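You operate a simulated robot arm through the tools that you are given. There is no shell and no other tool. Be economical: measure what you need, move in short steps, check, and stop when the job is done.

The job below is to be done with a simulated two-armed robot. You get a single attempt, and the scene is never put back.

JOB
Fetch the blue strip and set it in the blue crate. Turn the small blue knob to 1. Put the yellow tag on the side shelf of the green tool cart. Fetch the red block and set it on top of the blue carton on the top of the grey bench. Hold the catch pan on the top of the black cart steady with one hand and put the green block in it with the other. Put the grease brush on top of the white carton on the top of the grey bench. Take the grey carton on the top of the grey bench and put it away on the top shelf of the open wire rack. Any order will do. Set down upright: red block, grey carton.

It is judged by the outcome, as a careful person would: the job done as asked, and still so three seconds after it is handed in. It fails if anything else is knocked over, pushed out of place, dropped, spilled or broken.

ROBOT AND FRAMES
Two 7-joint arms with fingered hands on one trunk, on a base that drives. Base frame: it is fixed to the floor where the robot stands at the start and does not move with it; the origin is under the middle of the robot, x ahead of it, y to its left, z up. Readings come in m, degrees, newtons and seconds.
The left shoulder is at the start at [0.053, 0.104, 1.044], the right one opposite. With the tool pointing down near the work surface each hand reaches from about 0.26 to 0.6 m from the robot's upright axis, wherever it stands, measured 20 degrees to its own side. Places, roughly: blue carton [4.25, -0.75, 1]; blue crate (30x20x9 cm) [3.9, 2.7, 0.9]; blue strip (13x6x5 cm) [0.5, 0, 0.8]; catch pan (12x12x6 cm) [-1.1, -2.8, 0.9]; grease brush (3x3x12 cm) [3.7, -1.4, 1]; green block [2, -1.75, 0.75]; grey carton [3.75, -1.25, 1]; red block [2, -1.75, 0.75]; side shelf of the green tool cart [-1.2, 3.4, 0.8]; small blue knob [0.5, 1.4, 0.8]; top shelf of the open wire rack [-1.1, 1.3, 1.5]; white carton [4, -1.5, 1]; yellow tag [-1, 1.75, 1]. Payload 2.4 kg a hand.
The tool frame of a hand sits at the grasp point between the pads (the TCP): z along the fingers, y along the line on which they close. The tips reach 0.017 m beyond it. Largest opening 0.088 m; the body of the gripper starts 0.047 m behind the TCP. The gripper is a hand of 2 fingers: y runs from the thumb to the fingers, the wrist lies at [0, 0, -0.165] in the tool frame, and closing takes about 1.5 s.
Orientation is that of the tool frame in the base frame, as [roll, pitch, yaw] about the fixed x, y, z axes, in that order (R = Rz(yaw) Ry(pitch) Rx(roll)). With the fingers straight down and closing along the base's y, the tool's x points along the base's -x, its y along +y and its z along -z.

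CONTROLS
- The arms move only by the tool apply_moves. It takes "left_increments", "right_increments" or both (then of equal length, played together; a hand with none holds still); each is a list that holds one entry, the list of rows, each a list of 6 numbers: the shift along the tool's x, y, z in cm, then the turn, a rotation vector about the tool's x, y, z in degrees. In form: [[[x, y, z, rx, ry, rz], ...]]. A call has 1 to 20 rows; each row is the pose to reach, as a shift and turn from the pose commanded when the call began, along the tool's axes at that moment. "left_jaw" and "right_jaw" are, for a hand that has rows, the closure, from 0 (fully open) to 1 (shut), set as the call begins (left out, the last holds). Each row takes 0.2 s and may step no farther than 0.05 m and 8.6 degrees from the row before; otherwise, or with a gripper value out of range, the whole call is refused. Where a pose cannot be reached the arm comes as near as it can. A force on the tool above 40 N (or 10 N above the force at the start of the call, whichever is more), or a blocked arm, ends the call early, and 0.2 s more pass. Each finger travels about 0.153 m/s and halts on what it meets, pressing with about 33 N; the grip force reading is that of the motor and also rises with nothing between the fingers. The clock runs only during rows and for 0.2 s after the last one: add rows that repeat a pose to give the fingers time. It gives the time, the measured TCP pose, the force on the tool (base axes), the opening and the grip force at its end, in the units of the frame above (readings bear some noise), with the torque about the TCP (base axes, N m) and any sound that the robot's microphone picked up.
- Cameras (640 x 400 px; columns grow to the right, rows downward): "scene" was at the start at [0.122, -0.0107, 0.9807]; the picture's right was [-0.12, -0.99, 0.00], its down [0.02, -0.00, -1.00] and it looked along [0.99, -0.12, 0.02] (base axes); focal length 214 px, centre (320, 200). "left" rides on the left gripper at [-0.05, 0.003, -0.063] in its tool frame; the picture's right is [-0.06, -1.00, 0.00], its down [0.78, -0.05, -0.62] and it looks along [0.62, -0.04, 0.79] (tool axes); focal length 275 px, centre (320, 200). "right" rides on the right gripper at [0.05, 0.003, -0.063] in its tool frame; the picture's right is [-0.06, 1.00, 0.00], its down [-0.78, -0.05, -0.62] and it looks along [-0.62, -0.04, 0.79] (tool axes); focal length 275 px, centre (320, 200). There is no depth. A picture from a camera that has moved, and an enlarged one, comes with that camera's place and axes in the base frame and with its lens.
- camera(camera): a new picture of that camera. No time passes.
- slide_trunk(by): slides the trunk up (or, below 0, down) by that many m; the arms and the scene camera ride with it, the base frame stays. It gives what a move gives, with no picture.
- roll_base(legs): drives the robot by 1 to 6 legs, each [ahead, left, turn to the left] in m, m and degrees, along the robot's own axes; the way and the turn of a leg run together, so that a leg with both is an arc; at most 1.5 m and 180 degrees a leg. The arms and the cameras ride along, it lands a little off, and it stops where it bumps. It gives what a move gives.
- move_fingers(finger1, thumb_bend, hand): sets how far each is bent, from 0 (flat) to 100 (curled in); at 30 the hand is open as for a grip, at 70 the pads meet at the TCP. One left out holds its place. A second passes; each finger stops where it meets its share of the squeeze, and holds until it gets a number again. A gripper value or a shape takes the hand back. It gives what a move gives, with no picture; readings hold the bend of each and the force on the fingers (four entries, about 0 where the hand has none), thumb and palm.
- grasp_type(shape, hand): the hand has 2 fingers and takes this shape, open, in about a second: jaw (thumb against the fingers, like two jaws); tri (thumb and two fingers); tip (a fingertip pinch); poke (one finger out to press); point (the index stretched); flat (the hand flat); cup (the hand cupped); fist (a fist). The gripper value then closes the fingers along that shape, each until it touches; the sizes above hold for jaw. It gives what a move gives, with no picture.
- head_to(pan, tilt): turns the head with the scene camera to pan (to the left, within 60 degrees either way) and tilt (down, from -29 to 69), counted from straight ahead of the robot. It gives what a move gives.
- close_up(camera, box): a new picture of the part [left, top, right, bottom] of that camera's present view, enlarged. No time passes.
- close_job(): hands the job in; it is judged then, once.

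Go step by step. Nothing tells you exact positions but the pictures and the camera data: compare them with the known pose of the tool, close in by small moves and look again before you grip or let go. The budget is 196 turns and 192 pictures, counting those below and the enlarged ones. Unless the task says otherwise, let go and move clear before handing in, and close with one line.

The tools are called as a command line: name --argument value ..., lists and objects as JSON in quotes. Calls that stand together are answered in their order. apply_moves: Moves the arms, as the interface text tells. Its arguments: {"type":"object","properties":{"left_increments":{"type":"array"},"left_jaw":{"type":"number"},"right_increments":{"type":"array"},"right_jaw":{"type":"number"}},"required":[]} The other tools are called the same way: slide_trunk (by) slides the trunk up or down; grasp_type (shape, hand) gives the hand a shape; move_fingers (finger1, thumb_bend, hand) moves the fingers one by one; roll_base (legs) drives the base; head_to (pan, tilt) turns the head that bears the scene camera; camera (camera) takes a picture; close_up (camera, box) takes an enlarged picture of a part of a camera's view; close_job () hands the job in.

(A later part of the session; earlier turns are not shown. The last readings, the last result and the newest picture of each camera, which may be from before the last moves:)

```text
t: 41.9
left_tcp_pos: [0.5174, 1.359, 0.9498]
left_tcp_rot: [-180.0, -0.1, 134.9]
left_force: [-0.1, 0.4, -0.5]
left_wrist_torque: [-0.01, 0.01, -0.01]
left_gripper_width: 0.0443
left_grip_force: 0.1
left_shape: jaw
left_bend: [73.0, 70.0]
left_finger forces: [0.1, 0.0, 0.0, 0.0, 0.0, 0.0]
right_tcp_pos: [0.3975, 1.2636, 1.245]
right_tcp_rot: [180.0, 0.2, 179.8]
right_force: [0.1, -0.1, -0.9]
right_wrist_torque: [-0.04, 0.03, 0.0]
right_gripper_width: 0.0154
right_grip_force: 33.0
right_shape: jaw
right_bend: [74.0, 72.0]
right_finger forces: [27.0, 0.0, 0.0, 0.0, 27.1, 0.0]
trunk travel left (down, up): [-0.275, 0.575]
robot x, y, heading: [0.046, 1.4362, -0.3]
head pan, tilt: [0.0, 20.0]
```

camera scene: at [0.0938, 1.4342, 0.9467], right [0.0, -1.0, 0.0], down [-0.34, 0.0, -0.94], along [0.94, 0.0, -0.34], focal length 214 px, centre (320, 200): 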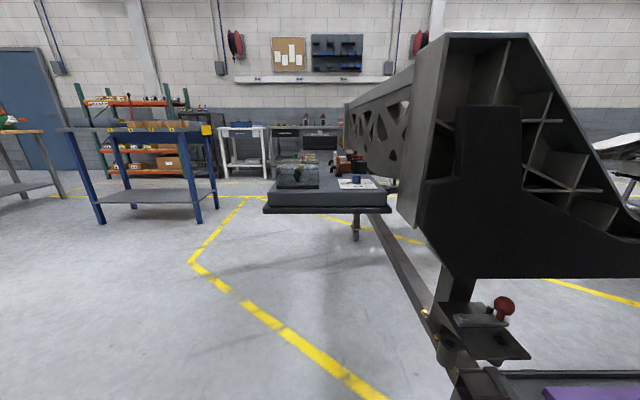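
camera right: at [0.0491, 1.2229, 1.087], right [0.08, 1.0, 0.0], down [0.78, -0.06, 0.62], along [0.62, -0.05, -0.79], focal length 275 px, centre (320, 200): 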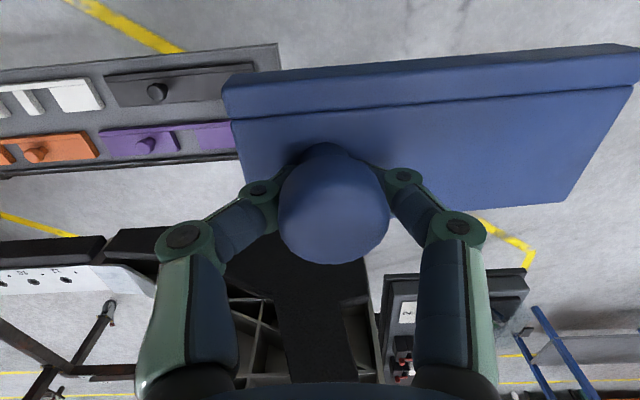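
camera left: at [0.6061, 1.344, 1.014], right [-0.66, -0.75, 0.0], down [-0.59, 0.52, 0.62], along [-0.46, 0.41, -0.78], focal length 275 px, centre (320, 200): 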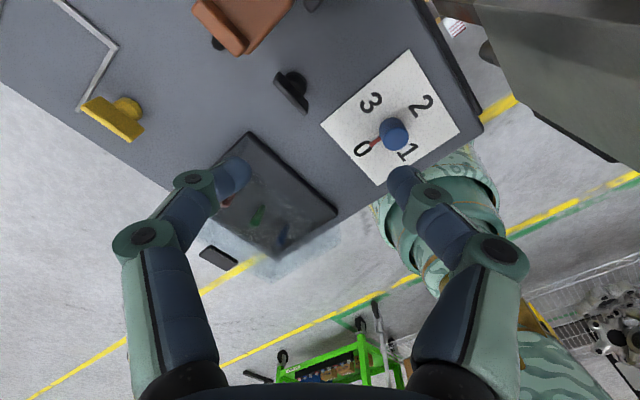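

Exactly over the knob. Descend to just above card height and look.

apply_moves --left_increments '[[[0, 0, 4, 0, 0, 0], [0, 0, 7.5, 0, 0, 0], [0, 0, 9.2, 0, 0, 0], [0, 0, 9.2, 0, 0, 0]]]'

camera --camera "left"

close_up --camera "scene" --box '[280, 120, 440, 220]'

```text
t: 42.9
left_tcp_pos: [0.5158, 1.3569, 0.8575]
left_tcp_rot: [-179.9, 0.0, 134.8]
left_force: [0.4, -0.4, 0.2]
left_wrist_torque: [0.0, -0.01, 0.03]
left_gripper_width: 0.0442
left_grip_force: 0.0
left_shape: jaw
left_bend: [73.0, 70.0]
left_finger forces: [0.1, 0.0, 0.0, 0.1, 0.1, 0.0]
right_tcp_pos: [0.3961, 1.2637, 1.2462]
right_tcp_rot: [180.0, 0.2, 179.8]
right_force: [0.1, -0.7, -0.9]
right_wrist_torque: [-0.04, 0.0, -0.02]
right_gripper_width: 0.015
right_grip_force: 33.0
right_shape: jaw
right_bend: [74.0, 72.0]
right_finger forces: [27.0, 0.0, 0.0, 0.0, 27.1, 0.1]
trunk travel left (down, up): [-0.275, 0.575]
robot x, y, heading: [0.0476, 1.4364, -0.2]
head pan, tilt: [0.0, 20.0]
```

```text
159 pictures are left
camera left: at [0.5554, 1.3244, 0.9219], right [-0.66, -0.75, 0.0], down [-0.59, 0.52, 0.62], along [-0.46, 0.41, -0.79], focal length 275 px, centre (320, 200)
```

left: 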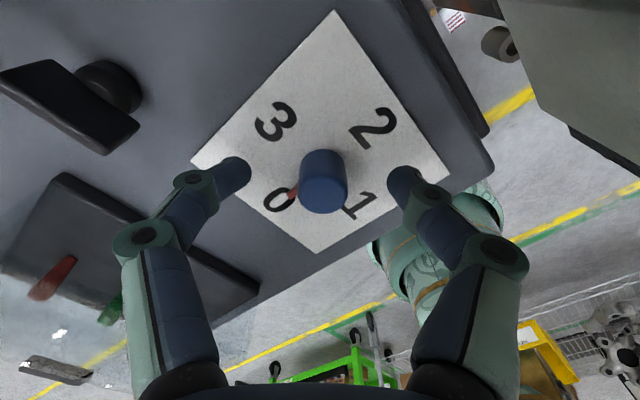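

```text
4.00 times, centred on (360, 170) of scene
camera zoom: at [0.174, 1.4338, 0.9467], right [0.0, -1.0, 0.0], down [-0.34, 0.0, -0.94], along [0.94, 0.0, -0.34], focal length 858 px, centre (160, 320)
```

zoom: 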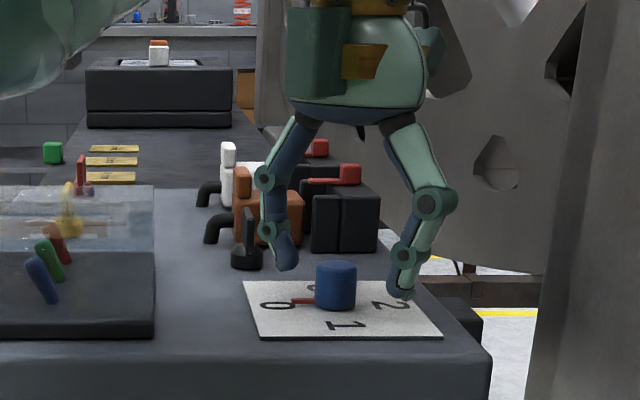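

Fingers sit either side of the knob, clear of the pointer. I lower 4 mm and close.

apply_moves --left_increments '[[[0, 0.1, 0.4, 0, 0, 0], [0, 0.1, 0.4, 0, 0, 0]]]'

apply_moves --left_increments '[[[0, 0, 0, 0, 0, 0], [0, 0, 0, 0, 0, 0], [0, 0, 0, 0, 0, 0], [0, 0, 0, 0, 0, 0], [0, 0, 0, 0, 0, 0]]]' --left_jaw 1

camera --camera "left"

```text
t: 43.5
left_tcp_pos: [0.5185, 1.3586, 0.8543]
left_tcp_rot: [-179.9, 0.1, 134.8]
left_force: [0.1, -0.3, -0.2]
left_wrist_torque: [0.0, 0.03, -0.01]
left_gripper_width: 0.0444
left_grip_force: 0.1
left_shape: jaw
left_bend: [73.0, 70.0]
left_finger forces: [0.2, 0.0, 0.0, 0.0, 0.0, 0.0]
right_tcp_pos: [0.3963, 1.2646, 1.2451]
right_tcp_rot: [180.0, 0.1, 179.8]
right_force: [0.3, -0.1, -1.6]
right_wrist_torque: [-0.02, -0.02, 0.0]
right_gripper_width: 0.0151
right_grip_force: 33.1
right_shape: jaw
right_bend: [74.0, 72.0]
right_finger forces: [26.9, 0.1, 0.0, 0.0, 27.1, 0.0]
trunk travel left (down, up): [-0.275, 0.575]
robot x, y, heading: [0.049, 1.435, -0.3]
head pan, tilt: [0.0, 20.0]
```

```text
t: 44.7
left_tcp_pos: [0.5186, 1.3574, 0.8535]
left_tcp_rot: [179.9, -0.1, 134.8]
left_force: [8.5, -11.2, -1.7]
left_wrist_torque: [-0.11, -0.18, 0.02]
left_gripper_width: 0.0083
left_grip_force: 32.7
left_shape: jaw
left_bend: [71.0, 70.0]
left_finger forces: [25.0, 0.0, 0.0, 0.0, 27.5, 0.1]
right_tcp_pos: [0.3988, 1.262, 1.2452]
right_tcp_rot: [179.9, -0.1, 179.8]
right_force: [-0.2, -0.1, -1.4]
right_wrist_torque: [-0.02, 0.01, 0.02]
right_gripper_width: 0.0151
right_grip_force: 33.2
right_shape: jaw
right_bend: [74.0, 72.0]
right_finger forces: [27.1, 0.0, 0.1, 0.1, 27.1, 0.0]
trunk travel left (down, up): [-0.275, 0.575]
robot x, y, heading: [0.0458, 1.4397, -0.2]
head pan, tilt: [0.0, 20.0]
```

```text
157 pictures are left
camera left: at [0.557, 1.3242, 0.918], right [-0.66, -0.75, 0.0], down [-0.59, 0.52, 0.62], along [-0.46, 0.41, -0.78], focal length 275 px, centre (320, 200)
```

left: 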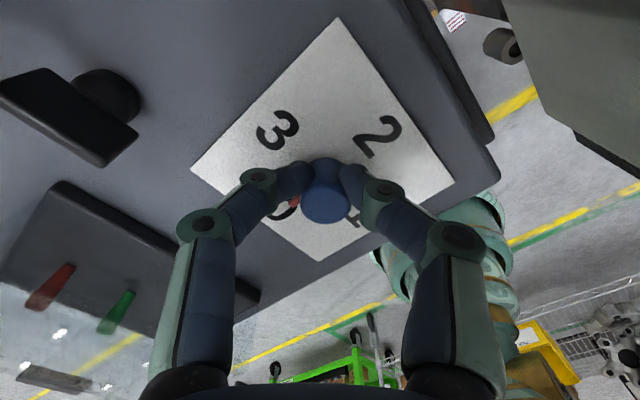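

The fingers closed on an off-centre chord: the knob sits about 6–7 mm toward tool +x. I reopen, shift and close again.

apply_moves --left_increments '[[[0, 0, 0, 0, 0, 0], [0, 0, 0, 0, 0, 0], [0.3, 0, 0, 0, 0, 0], [0.7, 0, 0, 0, 0, 0], [0.7, 0, 0, 0, 0, 0]]]' --left_jaw 0.5

camera --camera "left"

apply_moves --left_increments '[[[0, 0, 0, 0, 0, 0], [0, 0, 0, 0, 0, 0], [0, 0, 0, 0, 0, 0], [0, 0, 0, 0, 0, 0], [0, 0, 0, 0, 0, 0]]]' --left_jaw 1

camera --camera "left"

```text
t: 45.9
left_tcp_pos: [0.5132, 1.3647, 0.8534]
left_tcp_rot: [-179.9, -0.1, 134.8]
left_force: [0.1, 0.1, 1.1]
left_wrist_torque: [0.0, -0.02, -0.04]
left_gripper_width: 0.0434
left_grip_force: 0.2
left_shape: jaw
left_bend: [73.0, 70.0]
left_finger forces: [0.0, 0.0, 0.1, 0.0, 0.0, 0.0]
right_tcp_pos: [0.3983, 1.2634, 1.2456]
right_tcp_rot: [180.0, 0.1, 179.7]
right_force: [-1.1, 0.6, -0.6]
right_wrist_torque: [-0.02, 0.01, -0.02]
right_gripper_width: 0.0151
right_grip_force: 33.0
right_shape: jaw
right_bend: [74.0, 72.0]
right_finger forces: [27.0, 0.0, 0.0, 0.0, 27.1, 0.0]
trunk travel left (down, up): [-0.275, 0.575]
robot x, y, heading: [0.05, 1.4364, -0.3]
head pan, tilt: [0.0, 20.0]
```

```text
156 pictures are left
camera left: at [0.5511, 1.3311, 0.9179], right [-0.66, -0.75, 0.0], down [-0.59, 0.52, 0.62], along [-0.46, 0.41, -0.78], focal length 275 px, centre (320, 200)
```

left: 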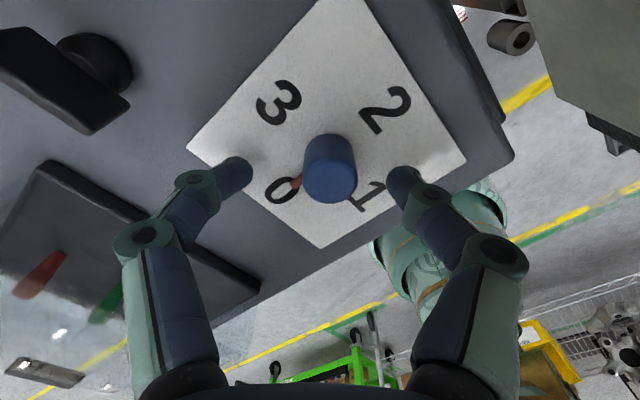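

```text
t: 47.1
left_tcp_pos: [0.5115, 1.3654, 0.8539]
left_tcp_rot: [-180.0, -0.1, 134.8]
left_force: [-7.3, 5.3, -6.5]
left_wrist_torque: [0.1, 0.08, -0.01]
left_gripper_width: 0.0102
left_grip_force: 33.0
left_shape: jaw
left_bend: [72.0, 70.0]
left_finger forces: [25.4, 0.0, 0.1, 0.1, 27.5, 0.0]
right_tcp_pos: [0.397, 1.2648, 1.2454]
right_tcp_rot: [180.0, 0.1, 179.8]
right_force: [-0.1, -0.3, -0.6]
right_wrist_torque: [-0.01, -0.01, -0.02]
right_gripper_width: 0.0151
right_grip_force: 32.7
right_shape: jaw
right_bend: [74.0, 72.0]
right_finger forces: [27.0, 0.0, 0.0, 0.0, 27.1, 0.0]
trunk travel left (down, up): [-0.275, 0.575]
robot x, y, heading: [0.046, 1.4373, -0.3]
head pan, tilt: [0.0, 20.0]
```

```text
155 pictures are left
camera left: at [0.5507, 1.3315, 0.9179], right [-0.66, -0.75, 0.0], down [-0.59, 0.52, 0.62], along [-0.46, 0.41, -0.78], focal length 275 px, centre (320, 200)
```

left: 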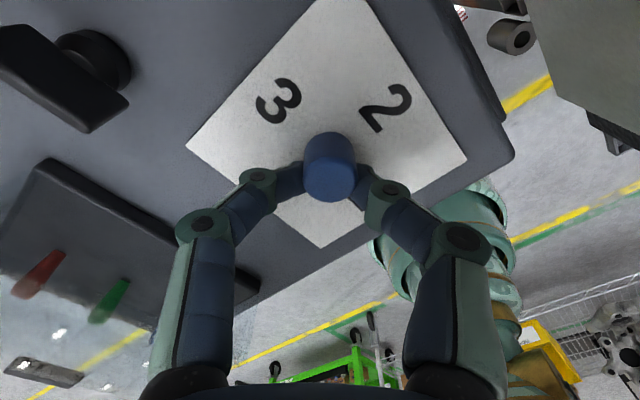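

Slightly overshot; the centre is midway. I back off 4.5 mm and close again.

apply_moves --left_increments '[[[0, 0, 0, 0, 0, 0], [0, 0, 0, 0, 0, 0], [-0.2, 0, 0, 0, 0, 0], [-0.45, 0, 0, 0, 0, 0], [-0.45, 0, 0, 0, 0, 0]]]' --left_jaw 0.5

apply_moves --left_increments '[[[0, 0, 0, 0, 0, 0], [0, 0, 0, 0, 0, 0], [0, 0, 0, 0, 0, 0], [0, 0, 0, 0, 0, 0], [0, 0, 0, 0, 0, 0]]]' --left_jaw 1

camera --camera "left"

```text
t: 48.3
left_tcp_pos: [0.517, 1.3611, 0.8542]
left_tcp_rot: [-180.0, 0.0, 134.9]
left_force: [0.0, -0.1, 0.6]
left_wrist_torque: [0.0, 0.01, -0.02]
left_gripper_width: 0.0434
left_grip_force: 0.0
left_shape: jaw
left_bend: [73.0, 70.0]
left_finger forces: [0.0, 0.1, 0.0, 0.1, 0.1, 0.0]
right_tcp_pos: [0.3983, 1.2634, 1.245]
right_tcp_rot: [180.0, 0.1, 179.8]
right_force: [0.4, -0.4, -1.2]
right_wrist_torque: [-0.04, 0.01, -0.03]
right_gripper_width: 0.0152
right_grip_force: 33.4
right_shape: jaw
right_bend: [74.0, 72.0]
right_finger forces: [27.0, 0.0, 0.0, 0.0, 27.2, 0.0]
trunk travel left (down, up): [-0.275, 0.575]
robot x, y, heading: [0.0475, 1.4361, -0.3]
head pan, tilt: [0.0, 20.0]
```

```text
t: 49.5
left_tcp_pos: [0.5172, 1.3616, 0.8532]
left_tcp_rot: [-179.9, -0.1, 134.7]
left_force: [5.5, -8.2, -2.9]
left_wrist_torque: [-0.08, -0.04, 0.04]
left_gripper_width: 0.0114
left_grip_force: 32.9
left_shape: jaw
left_bend: [72.0, 70.0]
left_finger forces: [26.5, 0.0, 0.0, 0.0, 27.6, 0.1]
right_tcp_pos: [0.3978, 1.2629, 1.2453]
right_tcp_rot: [180.0, 0.0, 179.7]
right_force: [0.2, 1.3, -0.8]
right_wrist_torque: [-0.02, 0.02, -0.03]
right_gripper_width: 0.0151
right_grip_force: 33.1
right_shape: jaw
right_bend: [74.0, 72.0]
right_finger forces: [27.0, 0.0, 0.0, 0.0, 27.0, 0.1]
trunk travel left (down, up): [-0.275, 0.575]
robot x, y, heading: [0.0445, 1.4338, -0.3]
head pan, tilt: [0.0, 20.0]
```

```text
154 pictures are left
camera left: at [0.555, 1.3271, 0.9176], right [-0.66, -0.75, 0.0], down [-0.59, 0.52, 0.62], along [-0.46, 0.41, -0.78], focal length 275 px, centre (320, 200)
```

left: 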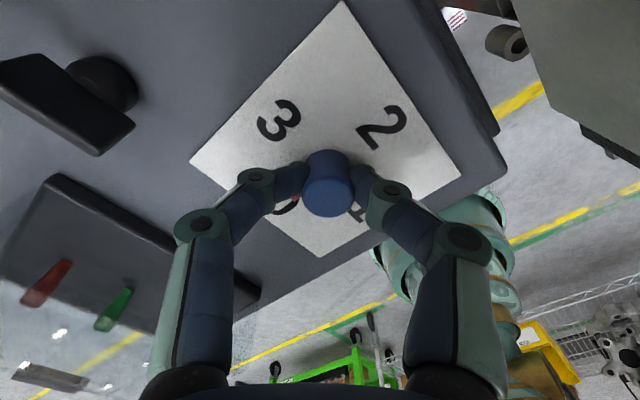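

Only ~2 mm off now, with a good grip. I turn the knob 90° counter-clockwise in small steps.

apply_moves --left_increments '[[[0.1, 0, 0, 0, 0, -7.5], [0.15, 0, 0, 0, 0, -15], [0.15, 0, 0, 0, 0, -22.5], [0.15, 0, 0, 0, 0, -30], [0.15, 0, 0, 0, 0, -37.5], [0.15, 0, 0, 0, 0, -45], [0.15, 0, 0, 0, 0, -52.5], [0.15, 0, 0, 0, 0, -60], [0.15, 0, 0, 0, 0, -67.5], [0.15, 0, 0, 0, 0, -75], [0.15, 0, 0, 0, 0, -82.5], [0.15, 0, 0, 0, 0, -90], [0.15, 0, 0, 0, 0, -90]]]'

camera --camera "left"

close_up --camera "scene" --box '[300, 150, 420, 225]'

```text
t: 52.3
left_tcp_pos: [0.5197, 1.3597, 0.8522]
left_tcp_rot: [-180.0, -0.1, -135.1]
left_force: [-7.7, 1.7, -1.6]
left_wrist_torque: [0.11, 0.2, -0.01]
left_gripper_width: 0.014
left_grip_force: 33.5
left_shape: jaw
left_bend: [74.0, 71.0]
left_finger forces: [26.7, 0.1, 0.0, 0.1, 19.9, 0.0]
left hand out of reach, approached as far as the arm can: row 12, 13
right_tcp_pos: [0.3967, 1.2644, 1.2453]
right_tcp_rot: [-179.9, 0.0, 179.8]
right_force: [0.0, 0.4, -0.6]
right_wrist_torque: [-0.06, 0.02, -0.01]
right_gripper_width: 0.0151
right_grip_force: 33.7
right_shape: jaw
right_bend: [74.0, 72.0]
right_finger forces: [26.9, 0.0, 0.1, 0.0, 27.1, 0.1]
trunk travel left (down, up): [-0.275, 0.575]
robot x, y, heading: [0.0461, 1.4381, -0.1]
head pan, tilt: [0.0, 20.0]
```

```text
153 pictures are left
camera left: at [0.5531, 1.3968, 0.9165], right [0.75, -0.66, 0.0], down [-0.52, -0.59, 0.62], along [-0.41, -0.46, -0.79], focal length 275 px, centre (320, 200)
```

left: 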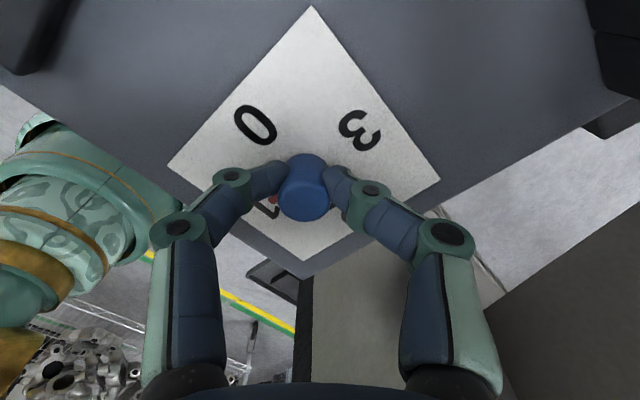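

```text
5.33 times, centred on (360, 188) of scene
camera zoom: at [0.1734, 1.4337, 0.9468], right [0.0, -1.0, 0.0], down [-0.34, 0.0, -0.94], along [0.94, 0.0, -0.34], focal length 1144 px, centre (107, 267)
```

zoom: 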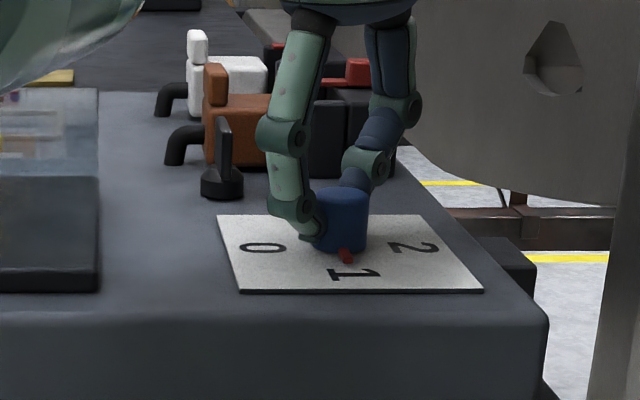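

The pointer is at 1. I open, lift and verify.

apply_moves --left_increments '[[[0, 0, 0, 0, 0, 0], [0, 0, 0, 0, 0, 0], [0, 0, -1.5, 0, 0, 0], [0, 0, -5, 0, 0, 0], [0, 0, -9, 0, 0, 0], [0, 0, -13, 0, 0, 8], [0, 0, -13, 0, 0, 16], [0, 0, -13, 0, 0, 24]]]' --left_jaw 0.5

camera --camera "left"

close_up --camera "scene" --box '[300, 150, 420, 225]'

```text
t: 54.1
left_tcp_pos: [0.5203, 1.3596, 0.9828]
left_tcp_rot: [-180.0, -0.1, -159.2]
left_force: [0.0, -1.1, 0.0]
left_wrist_torque: [0.03, -0.01, 0.01]
left_gripper_width: 0.0436
left_grip_force: 0.0
left_shape: jaw
left_bend: [73.0, 70.0]
left_finger forces: [0.1, 0.0, 0.1, 0.0, 0.0, 0.0]
left hand out of reach, approached as far as the arm can: row 3, 4, 5, 6
right_tcp_pos: [0.3976, 1.2645, 1.2451]
right_tcp_rot: [180.0, 0.0, 179.8]
right_force: [-0.3, -0.2, -1.7]
right_wrist_torque: [-0.02, 0.0, 0.04]
right_gripper_width: 0.0153
right_grip_force: 32.8
right_shape: jaw
right_bend: [74.0, 72.0]
right_finger forces: [27.0, 0.0, 0.0, 0.1, 27.0, 0.0]
trunk travel left (down, up): [-0.275, 0.575]
robot x, y, heading: [0.0465, 1.4343, -0.5]
head pan, tilt: [0.0, 20.0]
```

```text
151 pictures are left
camera left: at [0.5666, 1.38, 1.0465], right [0.41, -0.91, 0.0], down [-0.72, -0.32, 0.62], along [-0.56, -0.25, -0.79], focal length 275 px, centre (320, 200)
```

left: 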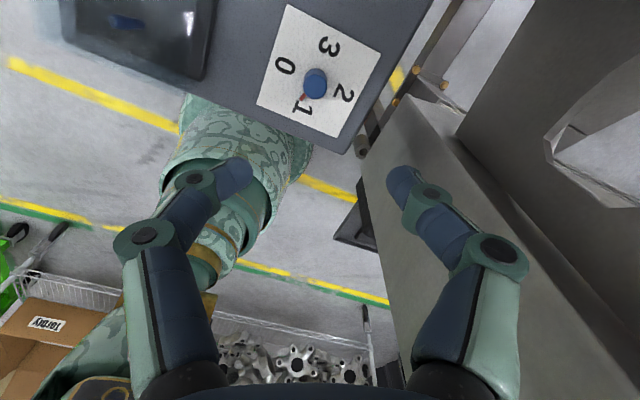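

```text
5.33 times, centred on (360, 188) of scene
camera zoom: at [0.174, 1.4338, 0.9467], right [0.0, -1.0, 0.0], down [-0.34, 0.0, -0.94], along [0.94, 0.0, -0.34], focal length 1144 px, centre (107, 267)
```

zoom: 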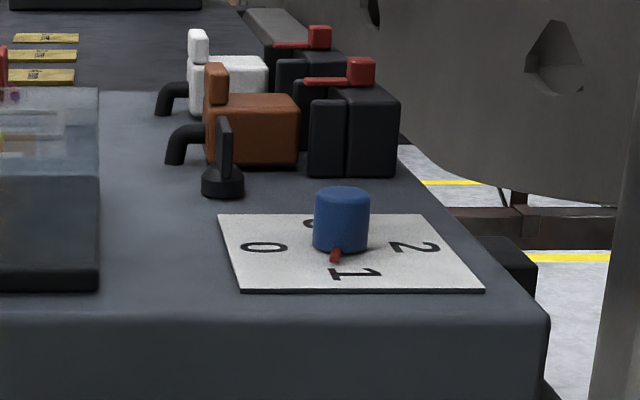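

The pointer seems to sit a little short of 1; I look closer.

close_up --camera "left" --box '[240, 0, 400, 150]'

```text
2.67 times, centred on (320, 75) of left
camera zoom: at [0.5666, 1.38, 1.0465], right [0.41, -0.91, 0.0], down [-0.72, -0.32, 0.62], along [-0.56, -0.25, -0.79], focal length 734 px, centre (320, 533)
```

zoom: 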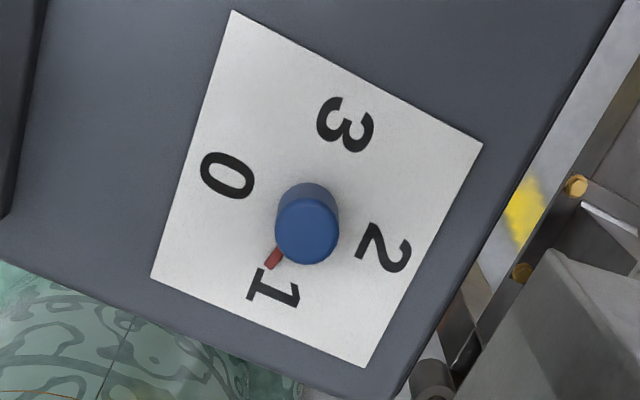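

It's about 16° short of 1, dragged back at release. I regrip, better centred at (0.515, 1.360), and nudge it further.

apply_moves --left_increments '[[[0.5, 0.3, 0, 0, 0, 8], [0.5, 0.3, 0, 0, 0, 16], [0.5, 0.3, 3, 0, 0, 24], [0.5, 0.3, 7, 0, 0, 30.8], [0.5, 0.3, 11, 0, 0, 30.8], [0.5, 0.3, 12.9, 0, 0, 30.8], [0.5, 0.3, 12.9, 0, 0, 30.8]]]'

camera --camera "left"

apply_moves --left_increments '[[[0, 0, 0, 0, 0, 0], [0, 0, 0, 0, 0, 0], [0, 0, 0, 0, 0, 0], [0, 0, 0, 0, 0, 0], [0, 0, 0, 0, 0, 0]]]' --left_jaw 1

camera --camera "left"

close_up --camera "scene" --box '[300, 150, 420, 225]'

```text
t: 55.7
left_tcp_pos: [0.5142, 1.3601, 0.8536]
left_tcp_rot: [180.0, 0.0, 170.0]
left_force: [0.5, 0.5, -0.2]
left_wrist_torque: [0.0, 0.02, -0.01]
left_gripper_width: 0.0437
left_grip_force: 0.1
left_shape: jaw
left_bend: [73.0, 70.0]
left_finger forces: [0.1, 0.0, 0.0, 0.0, 0.0, 0.0]
right_tcp_pos: [0.3969, 1.2639, 1.2462]
right_tcp_rot: [180.0, 0.1, 179.8]
right_force: [-0.4, 0.2, -0.1]
right_wrist_torque: [-0.02, -0.02, 0.0]
right_gripper_width: 0.0152
right_grip_force: 32.7
right_shape: jaw
right_bend: [74.0, 72.0]
right_finger forces: [27.0, 0.1, 0.1, 0.0, 27.1, 0.1]
trunk travel left (down, up): [-0.275, 0.575]
robot x, y, heading: [0.0491, 1.4351, -0.2]
head pan, tilt: [0.0, 20.0]
```

```text
148 pictures are left
camera left: at [0.5649, 1.3553, 0.9179], right [-0.11, -0.99, 0.0], down [-0.78, 0.09, 0.62], along [-0.62, 0.07, -0.79], focal length 275 px, centre (320, 200)
```

left: 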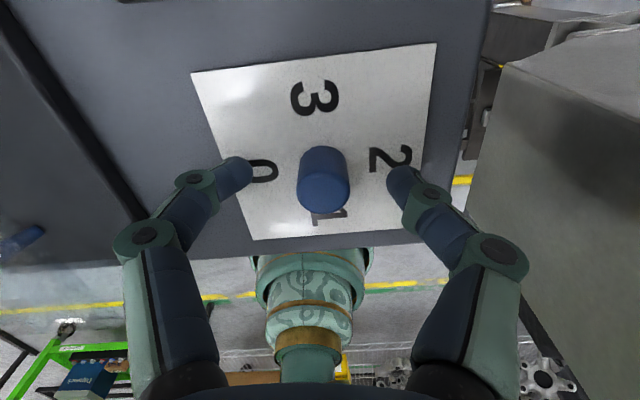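

```text
t: 56.9
left_tcp_pos: [0.5151, 1.3608, 0.8541]
left_tcp_rot: [179.9, 0.0, 170.0]
left_force: [3.0, -1.5, -4.1]
left_wrist_torque: [0.0, -0.02, -0.01]
left_gripper_width: 0.0113
left_grip_force: 33.6
left_shape: jaw
left_bend: [73.0, 70.0]
left_finger forces: [26.3, 0.0, 0.0, 0.0, 27.3, 0.1]
right_tcp_pos: [0.3984, 1.2631, 1.2456]
right_tcp_rot: [-179.9, 0.0, 179.7]
right_force: [0.0, -0.3, -1.0]
right_wrist_torque: [-0.02, 0.0, 0.01]
right_gripper_width: 0.0152
right_grip_force: 32.9
right_shape: jaw
right_bend: [74.0, 72.0]
right_finger forces: [27.0, 0.0, 0.0, 0.1, 27.1, 0.0]
trunk travel left (down, up): [-0.275, 0.575]
robot x, y, heading: [0.0477, 1.4368, -0.5]
head pan, tilt: [0.0, 20.0]
```

```text
147 pictures are left
camera left: at [0.5655, 1.3552, 0.9177], right [-0.11, -0.99, 0.0], down [-0.78, 0.09, 0.62], along [-0.62, 0.07, -0.78], focal length 275 px, centre (320, 200)
```

left: 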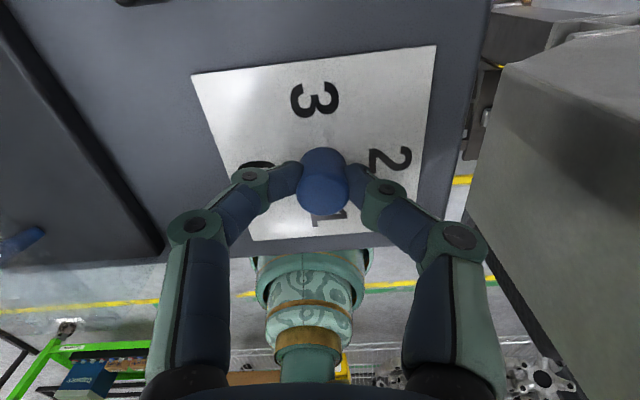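

```text
5.33 times, centred on (360, 188) of scene
camera zoom: at [0.1745, 1.4336, 0.9466], right [0.0, -1.0, 0.0], down [-0.34, 0.0, -0.94], along [0.94, 0.0, -0.34], focal length 1144 px, centre (107, 267)
```

zoom: 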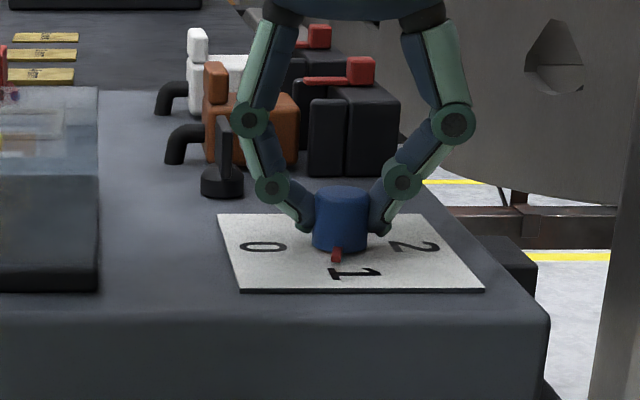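

Well centred this time, and the pointer is unchanged. I turn 17° counter-clockwise, open and check.

apply_moves --left_increments '[[[0, 0, 0, 0, 0, -6], [0, 0, 0, 0, 0, -12], [0, 0, 0, 0, 0, -17], [0, 0, 0, 0, 0, -17]]]'

close_up --camera "scene" --box '[320, 165, 400, 215]'

apply_moves --left_increments '[[[0, 0, 0, 0, 0, 0], [0, 0, 0, 0, 0, 0], [0, 0, -1.5, 0, 0, 0], [0, 0, -5, 0, 0, 0], [0, 0, -9, 0, 0, 0], [0, 0, -13, 0, 0, 0], [0, 0, -13, 0, 0, 0]]]' --left_jaw 0.5

close_up --camera "scene" --box '[320, 165, 400, 215]'

close_up --camera "left" --box '[240, 0, 400, 150]'

```text
t: 57.9
left_tcp_pos: [0.5143, 1.3603, 0.8536]
left_tcp_rot: [-180.0, -0.1, -173.0]
left_force: [5.6, 0.5, -0.9]
left_wrist_torque: [-0.01, -0.05, 0.01]
left_gripper_width: 0.012
left_grip_force: 33.3
left_shape: jaw
left_bend: [73.0, 71.0]
left_finger forces: [27.8, 0.0, 0.0, 0.0, 27.3, 0.0]
right_tcp_pos: [0.399, 1.2642, 1.2458]
right_tcp_rot: [180.0, 0.0, 179.8]
right_force: [1.0, 0.0, -0.2]
right_wrist_torque: [-0.05, 0.0, 0.0]
right_gripper_width: 0.0151
right_grip_force: 33.2
right_shape: jaw
right_bend: [74.0, 72.0]
right_finger forces: [27.0, 0.1, 0.1, 0.0, 27.0, 0.0]
trunk travel left (down, up): [-0.275, 0.575]
robot x, y, heading: [0.0477, 1.4336, -0.3]
head pan, tilt: [0.0, 20.0]
```

```text
8.00 times, centred on (360, 190) of scene
camera zoom: at [0.1744, 1.4339, 0.9467], right [0.0, -1.0, 0.0], down [-0.34, 0.0, -0.94], along [0.94, 0.0, -0.34], focal length 1716 px, centre (0, 280)
```

zoom: 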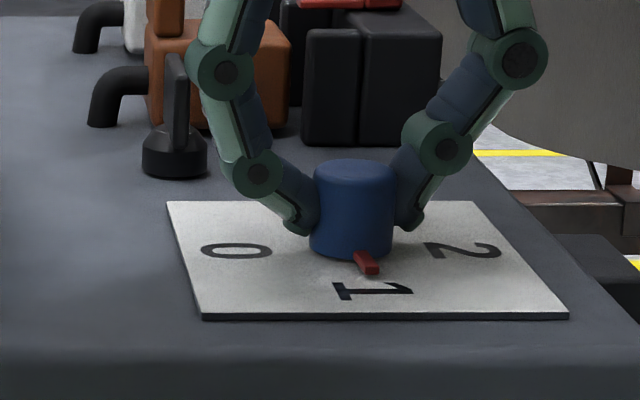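

```text
t: 59.5
left_tcp_pos: [0.5166, 1.3604, 0.9823]
left_tcp_rot: [180.0, -0.2, -172.9]
left_force: [-0.4, 0.7, 0.3]
left_wrist_torque: [0.0, 0.01, -0.01]
left_gripper_width: 0.0437
left_grip_force: 0.1
left_shape: jaw
left_bend: [73.0, 70.0]
left_finger forces: [0.0, 0.0, 0.0, 0.0, 0.0, 0.1]
right_tcp_pos: [0.3967, 1.2636, 1.2457]
right_tcp_rot: [179.9, 0.1, 179.9]
right_force: [0.3, 0.7, -0.8]
right_wrist_torque: [0.0, -0.03, 0.0]
right_gripper_width: 0.015
right_grip_force: 33.0
right_shape: jaw
right_bend: [74.0, 72.0]
right_finger forces: [26.9, 0.0, 0.0, 0.0, 27.2, 0.0]
trunk travel left (down, up): [-0.275, 0.575]
robot x, y, heading: [0.0439, 1.4322, -0.2]
head pan, tilt: [0.0, 20.0]
```

```text
8.00 times, centred on (360, 190) of scene
camera zoom: at [0.1739, 1.4337, 0.9467], right [0.0, -1.0, 0.0], down [-0.34, 0.0, -0.94], along [0.94, 0.0, -0.34], focal length 1716 px, centre (0, 280)
```

zoom: 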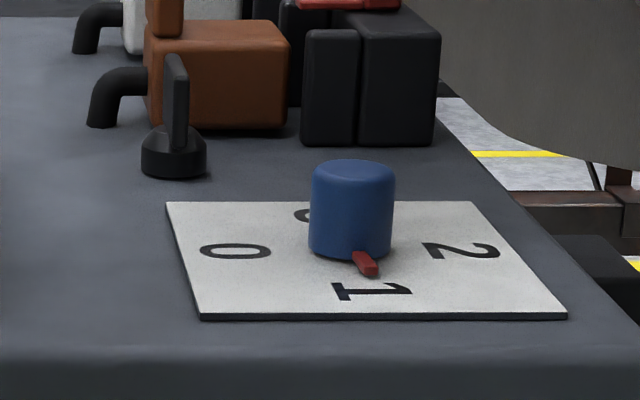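

```text
2.67 times, centred on (320, 75) of left
camera zoom: at [0.5665, 1.3693, 1.046], right [0.18, -0.98, 0.0], down [-0.77, -0.14, 0.62], along [-0.61, -0.11, -0.79], focal length 734 px, centre (320, 533)
```

zoom: 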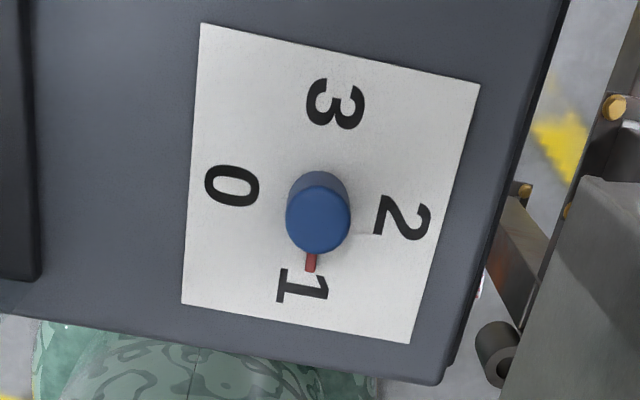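

The pointer is now on 1 within about 3°. I move the left hand away to the left, back out, and turn to face the rack to find the yellow tag.

apply_moves --left_increments '[[[0, 4, -2, 0, 0, 3], [1, 8, -4, 0, 0, 7], [4, 11, -6, 0, 0, 7], [8, 13, -8, 0, 0, 7], [12, 14, -10, 0, 0, 7], [16, 15, -10, 0, 0, 7], [16, 15, -10, 0, 0, 7]]]' --left_jaw 0

roll_base --legs '[[-0.3, 0.1, 0], [0, 0, 180]]'

head_to --pan 0 --tilt 5

camera --camera "scene"

head_to --pan -50 --tilt 10

camera --camera "scene"

```text
t: 61.1
left_tcp_pos: [0.336, 1.49, 1.0815]
left_tcp_rot: [180.0, -0.1, -179.9]
left_force: [0.1, -0.2, -0.2]
left_wrist_torque: [0.01, -0.05, 0.0]
left_gripper_width: 0.0881
left_grip_force: 0.0
left_shape: jaw
left_bend: [30.0, 30.0]
left_finger forces: [0.0, 0.1, 0.0, 0.0, 0.1, 0.0]
right_tcp_pos: [0.3959, 1.2644, 1.2462]
right_tcp_rot: [180.0, 0.1, 179.7]
right_force: [-0.3, 0.4, -0.9]
right_wrist_torque: [-0.02, 0.03, -0.01]
right_gripper_width: 0.0153
right_grip_force: 32.8
right_shape: jaw
right_bend: [74.0, 72.0]
right_finger forces: [27.0, 0.1, 0.0, 0.0, 26.9, 0.0]
trunk travel left (down, up): [-0.275, 0.575]
robot x, y, heading: [0.0446, 1.4362, -0.2]
head pan, tilt: [0.0, 20.0]
```

```text
t: 70.6
left_tcp_pos: [-0.5397, 1.4801, 1.0818]
left_tcp_rot: [-180.0, 0.0, 0.6]
left_force: [-0.2, -0.7, 0.3]
left_wrist_torque: [-0.02, 0.0, -0.03]
left_gripper_width: 0.0878
left_grip_force: 0.0
left_shape: jaw
left_bend: [30.0, 30.0]
left_finger forces: [0.0, 0.1, 0.0, 0.0, 0.1, 0.1]
right_tcp_pos: [-0.6027, 1.7037, 1.2449]
right_tcp_rot: [179.9, 0.0, 0.5]
right_force: [-0.9, -0.9, -0.6]
right_wrist_torque: [-0.01, 0.02, 0.0]
right_gripper_width: 0.0149
right_grip_force: 33.1
right_shape: jaw
right_bend: [74.0, 72.0]
right_finger forces: [26.8, 0.0, 0.0, 0.0, 27.0, 0.1]
trunk travel left (down, up): [-0.275, 0.575]
robot x, y, heading: [-0.2504, 1.5334, -179.6]
head pan, tilt: [0.0, 20.0]
```

```text
t: 71.3
left_tcp_pos: [-0.5395, 1.4783, 1.0826]
left_tcp_rot: [-179.9, -0.1, 0.5]
left_force: [-0.1, -0.1, -0.1]
left_wrist_torque: [-0.01, 0.02, -0.03]
left_gripper_width: 0.0878
left_grip_force: 0.0
left_shape: jaw
left_bend: [30.0, 30.0]
left_finger forces: [0.0, 0.1, 0.0, 0.0, 0.1, 0.0]
right_tcp_pos: [-0.6038, 1.7031, 1.2458]
right_tcp_rot: [-180.0, 0.0, 0.4]
right_force: [-0.2, 0.4, -1.6]
right_wrist_torque: [0.01, -0.02, -0.01]
right_gripper_width: 0.0154
right_grip_force: 33.1
right_shape: jaw
right_bend: [74.0, 72.0]
right_finger forces: [26.8, 0.0, 0.0, 0.1, 27.0, 0.0]
trunk travel left (down, up): [-0.275, 0.575]
robot x, y, heading: [-0.2526, 1.5359, -179.7]
head pan, tilt: [0.0, 5.0]
```

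```text
142 pictures are left
camera scene: at [-0.3788, 1.535, 0.971], right [-0.01, 1.0, 0.0], down [0.09, 0.0, -1.0], along [-1.0, -0.01, -0.09], focal length 214 px, centre (320, 200)
```

scene: 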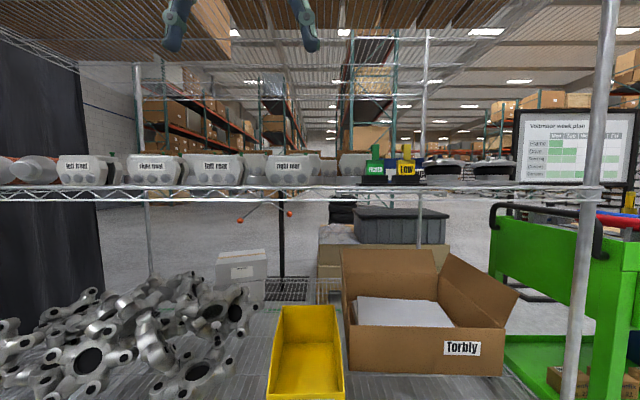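

```text
t: 72.5
left_tcp_pos: [-0.5404, 1.4787, 1.0827]
left_tcp_rot: [179.9, 0.1, 0.6]
left_force: [-0.2, -1.2, 0.0]
left_wrist_torque: [0.0, -0.03, 0.02]
left_gripper_width: 0.088
left_grip_force: 0.0
left_shape: jaw
left_bend: [30.0, 30.0]
left_finger forces: [0.1, 0.1, 0.0, 0.0, 0.0, 0.0]
right_tcp_pos: [-0.6026, 1.7032, 1.2451]
right_tcp_rot: [-180.0, 0.2, 0.5]
right_force: [0.6, 0.3, -0.9]
right_wrist_torque: [0.01, -0.02, 0.01]
right_gripper_width: 0.015
right_grip_force: 32.9
right_shape: jaw
right_bend: [74.0, 73.0]
right_finger forces: [26.9, 0.0, 0.0, 0.0, 27.1, 0.0]
trunk travel left (down, up): [-0.275, 0.575]
robot x, y, heading: [-0.2501, 1.5327, -179.8]
head pan, tilt: [-50.0, 10.0]
```

```text
141 pictures are left
camera scene: at [-0.3699, 1.5785, 0.9578], right [0.46, 0.89, 0.0], down [0.2, -0.11, -0.97], along [-0.86, 0.45, -0.23], focal length 214 px, centre (320, 200)
```

scene: 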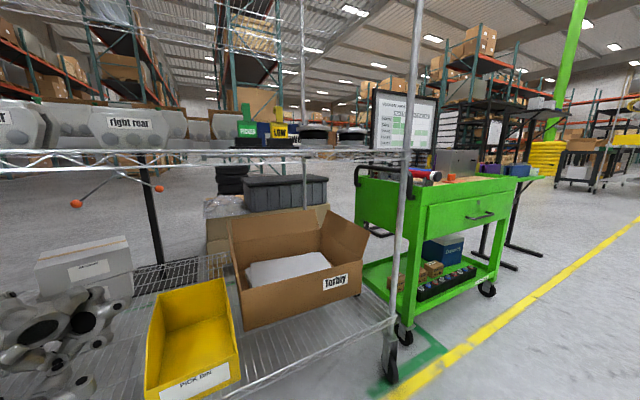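

The yellow tag "LOW" stands on the rack's middle shelf beside green and blue tags. I zoom in.

close_up --camera "scene" --box '[220, 80, 320, 160]'

head_to --pan -15 --tilt 5

close_up --camera "scene" --box '[260, 120, 420, 220]'

```text
5.00 times, centred on (270, 120) of scene
camera zoom: at [-0.3699, 1.5785, 0.9578], right [0.46, 0.89, 0.0], down [0.2, -0.11, -0.97], along [-0.86, 0.45, -0.23], focal length 1072 px, centre (570, 600)
```

zoom: 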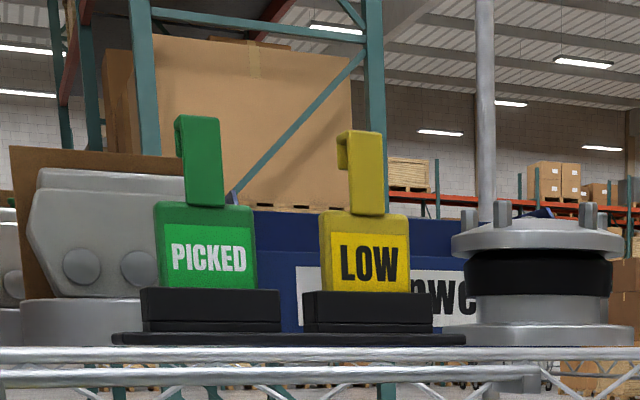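

```text
t: 73.5
left_tcp_pos: [-0.5404, 1.4785, 1.0823]
left_tcp_rot: [180.0, 0.0, 0.6]
left_force: [-0.1, -0.2, 1.2]
left_wrist_torque: [-0.03, 0.0, 0.01]
left_gripper_width: 0.0877
left_grip_force: 0.0
left_shape: jaw
left_bend: [30.0, 30.0]
left_finger forces: [0.0, 0.1, 0.0, 0.1, 0.0, 0.0]
right_tcp_pos: [-0.603, 1.7031, 1.2448]
right_tcp_rot: [180.0, 0.1, 0.4]
right_force: [0.9, -0.2, -1.4]
right_wrist_torque: [0.06, 0.04, 0.0]
right_gripper_width: 0.0152
right_grip_force: 33.2
right_shape: jaw
right_bend: [74.0, 73.0]
right_finger forces: [26.9, 0.0, 0.0, 0.1, 27.0, 0.0]
trunk travel left (down, up): [-0.275, 0.575]
robot x, y, heading: [-0.2509, 1.536, -179.7]
head pan, tilt: [-15.0, 5.0]
```

```text
4.00 times, centred on (340, 170) of scene
camera zoom: at [-0.3759, 1.5589, 0.971], right [0.25, 0.97, 0.0], down [0.09, -0.02, -1.0], along [-0.96, 0.25, -0.09], focal length 858 px, centre (240, 320)
```

zoom: 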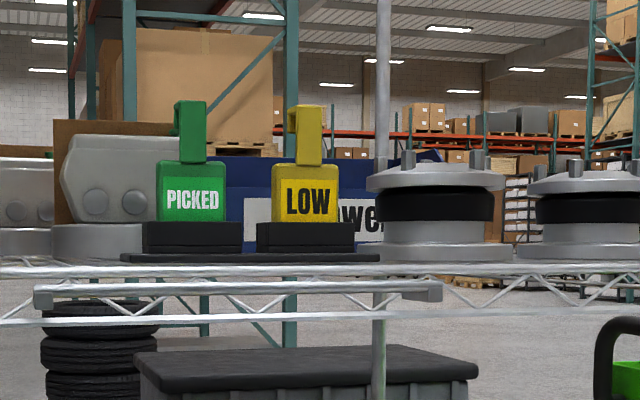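

The tag's hook is about 1.9 cm wide around (-1.0, 1.77), z 1.035–1.075. I tuck the right hand back, then bring the robot nearer with the tag slightly left of centre.

apply_moves --right_increments '[[[2, 0, 2, 0, 0, 0], [5, 0, 4, 0, 0, 0], [8, 0, 6, 0, 0, 0], [10, 1, 6, 0, 0, 0], [10, 1, 6, 0, 0, 0]]]'

roll_base --legs '[[0, -0.31, 0], [0.2, 0, 0]]'

head_to --pan 0 --tilt 5

camera --camera "scene"

```text
t: 74.7
left_tcp_pos: [-0.5391, 1.4792, 1.083]
left_tcp_rot: [-180.0, -0.1, 0.6]
left_force: [0.2, 0.1, 0.2]
left_wrist_torque: [0.03, -0.03, -0.03]
left_gripper_width: 0.0879
left_grip_force: 0.1
left_shape: jaw
left_bend: [30.0, 30.0]
left_finger forces: [0.1, 0.0, 0.0, 0.0, 0.0, 0.1]
right_tcp_pos: [-0.5029, 1.6931, 1.1847]
right_tcp_rot: [180.0, 0.1, 0.4]
right_force: [0.1, 0.7, -1.1]
right_wrist_torque: [0.02, 0.01, 0.0]
right_gripper_width: 0.0152
right_grip_force: 32.7
right_shape: jaw
right_bend: [74.0, 73.0]
right_finger forces: [26.8, 0.0, 0.0, 0.1, 26.8, 0.0]
trunk travel left (down, up): [-0.275, 0.575]
robot x, y, heading: [-0.249, 1.5363, -179.6]
head pan, tilt: [-15.0, 5.0]
```

```text
t: 78.0
left_tcp_pos: [-0.739, 1.7876, 1.0826]
left_tcp_rot: [-180.0, -0.1, 1.0]
left_force: [-0.5, 0.1, 0.1]
left_wrist_torque: [-0.01, -0.02, 0.03]
left_gripper_width: 0.0878
left_grip_force: 0.0
left_shape: jaw
left_bend: [30.0, 30.0]
left_finger forces: [0.0, 0.1, 0.0, 0.1, 0.1, 0.0]
right_tcp_pos: [-0.7044, 2.0026, 1.1845]
right_tcp_rot: [180.0, 0.0, 0.7]
right_force: [0.5, -0.1, -1.8]
right_wrist_torque: [0.03, -0.01, 0.04]
right_gripper_width: 0.0153
right_grip_force: 33.1
right_shape: jaw
right_bend: [74.0, 73.0]
right_finger forces: [26.8, 0.0, 0.1, 0.0, 26.8, 0.0]
trunk travel left (down, up): [-0.275, 0.575]
robot x, y, heading: [-0.4536, 1.8462, -179.5]
head pan, tilt: [-15.0, 5.0]
```

```text
t: 78.8
left_tcp_pos: [-0.7398, 1.7864, 1.0822]
left_tcp_rot: [180.0, -0.1, 0.8]
left_force: [0.6, 0.1, -0.6]
left_wrist_torque: [0.01, -0.03, 0.0]
left_gripper_width: 0.088
left_grip_force: 0.0
left_shape: jaw
left_bend: [30.0, 30.0]
left_finger forces: [0.0, 0.0, 0.1, 0.0, 0.0, 0.0]
right_tcp_pos: [-0.7039, 2.001, 1.1845]
right_tcp_rot: [-179.9, 0.2, 0.8]
right_force: [0.7, -0.9, -0.7]
right_wrist_torque: [0.05, 0.0, 0.02]
right_gripper_width: 0.0152
right_grip_force: 32.8
right_shape: jaw
right_bend: [74.0, 73.0]
right_finger forces: [26.8, 0.0, 0.1, 0.1, 26.8, 0.0]
trunk travel left (down, up): [-0.275, 0.575]
robot x, y, heading: [-0.4521, 1.8475, -179.2]
head pan, tilt: [0.0, 5.0]
```

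```text
138 pictures are left
camera scene: at [-0.5784, 1.8443, 0.9711], right [-0.01, 1.0, 0.0], down [0.09, 0.0, -1.0], along [-1.0, -0.01, -0.09], focal length 214 px, centre (320, 200)
```

scene: 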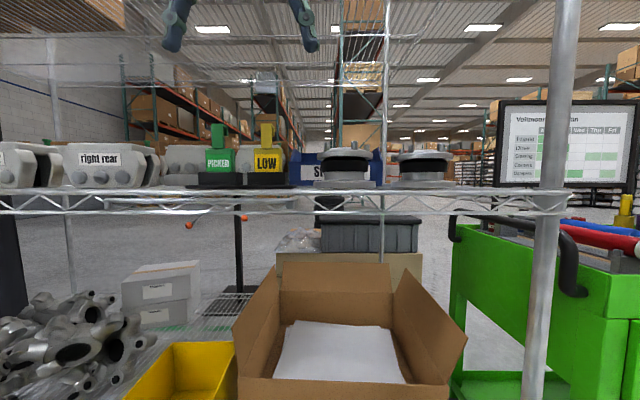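

The tag is at about (-0.943, 1.756) with the hook top at z≈1.066. I raise the left hand above it, half open, and look.

apply_moves --left_increments '[[[0, 0, -3, 0, 0, 0], [-2, 0, -6, 0, 0, 0], [-6, 0.5, -7, 0, 0, 0], [-10, 1, -7, 0, 0, 0], [-14, 2, -7, 0, 0, 0], [-18, 2.6, -7, 0, 0, 0], [-20.3, 3, -7, 0, 0, 0], [-20.3, 3, -7, 0, 0, 0]]]' --left_jaw 0.5

camera --camera "left"

close_up --camera "scene" --box '[180, 80, 340, 180]'

```text
t: 80.6
left_tcp_pos: [-0.9344, 1.7522, 1.1407]
left_tcp_rot: [179.9, -3.4, 1.5]
left_force: [-0.4, -0.7, 0.1]
left_wrist_torque: [-0.02, -0.01, 0.02]
left_gripper_width: 0.0443
left_grip_force: 0.1
left_shape: jaw
left_bend: [72.0, 70.0]
left_finger forces: [0.1, 0.1, 0.0, 0.0, 0.1, 0.1]
left hand out of reach, approached as far as the arm can: row 7
right_tcp_pos: [-0.7043, 2.002, 1.1838]
right_tcp_rot: [179.9, 0.1, 0.7]
right_force: [1.0, 0.3, -0.3]
right_wrist_torque: [0.05, 0.02, 0.02]
right_gripper_width: 0.0151
right_grip_force: 33.0
right_shape: jaw
right_bend: [74.0, 73.0]
right_finger forces: [26.8, 0.0, 0.0, 0.1, 26.8, 0.0]
trunk travel left (down, up): [-0.275, 0.575]
robot x, y, heading: [-0.4494, 1.8445, -179.5]
head pan, tilt: [0.0, 5.0]
```

```text
137 pictures are left
camera left: at [-0.9875, 1.7481, 1.2022], right [-0.09, 1.0, -0.01], down [0.75, 0.07, 0.66], along [0.66, 0.05, -0.75], focal length 275 px, centre (320, 200)
```

left: 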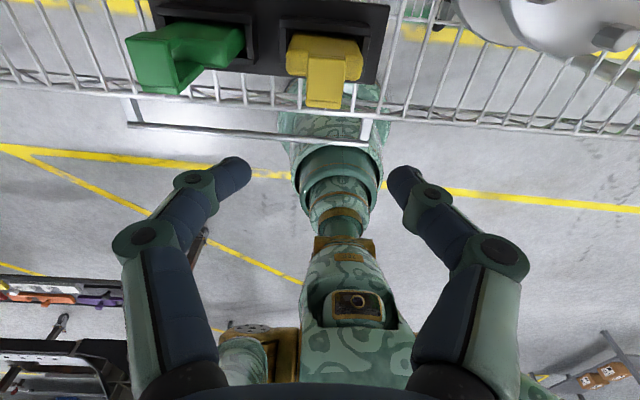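

```text
4.00 times, centred on (260, 130) of scene
camera zoom: at [-0.5785, 1.8443, 0.9711], right [-0.01, 1.0, 0.0], down [0.09, 0.0, -1.0], along [-1.0, -0.01, -0.09], focal length 858 px, centre (560, 480)
```

zoom: 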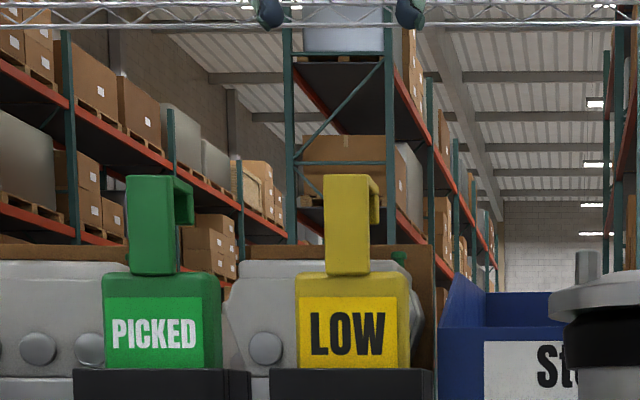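

The hook lines up at (-0.942, 1.751). I lower part-way and check the pose.

apply_moves --left_increments '[[[0, 0, 3, 0, 0, 0], [0, 0, 6, 0, 0, 0], [0, 0, 6, 0, 0, 0]]]'

camera --camera "left"

```text
t: 81.4
left_tcp_pos: [-0.9404, 1.7524, 1.0918]
left_tcp_rot: [180.0, 0.0, 1.0]
left_force: [0.2, -0.1, -0.5]
left_wrist_torque: [0.01, 0.01, -0.03]
left_gripper_width: 0.0443
left_grip_force: 0.0
left_shape: jaw
left_bend: [72.0, 70.0]
left_finger forces: [0.0, 0.1, 0.0, 0.0, 0.0, 0.0]
right_tcp_pos: [-0.7032, 2.0019, 1.1834]
right_tcp_rot: [-180.0, 0.1, 0.7]
right_force: [0.4, 0.3, -1.7]
right_wrist_torque: [0.02, 0.0, 0.0]
right_gripper_width: 0.015
right_grip_force: 32.8
right_shape: jaw
right_bend: [74.0, 73.0]
right_finger forces: [26.9, 0.0, 0.0, 0.0, 26.8, 0.1]
trunk travel left (down, up): [-0.275, 0.575]
robot x, y, heading: [-0.4477, 1.8436, -179.3]
head pan, tilt: [0.0, 5.0]
```

```text
135 pictures are left
camera left: at [-0.9899, 1.7483, 1.1566], right [-0.08, 1.0, 0.0], down [0.78, 0.06, 0.62], along [0.62, 0.05, -0.79], focal length 275 px, centre (320, 200)
```

left: 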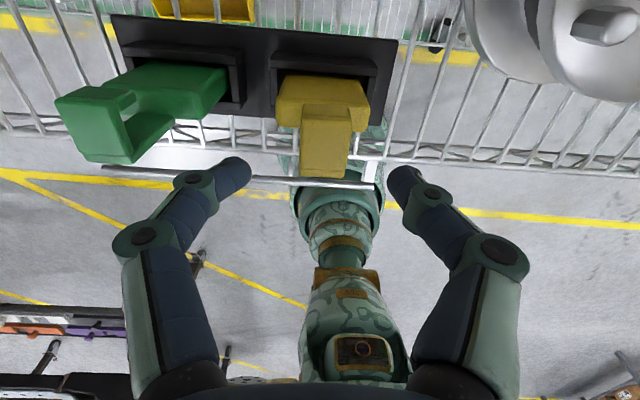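

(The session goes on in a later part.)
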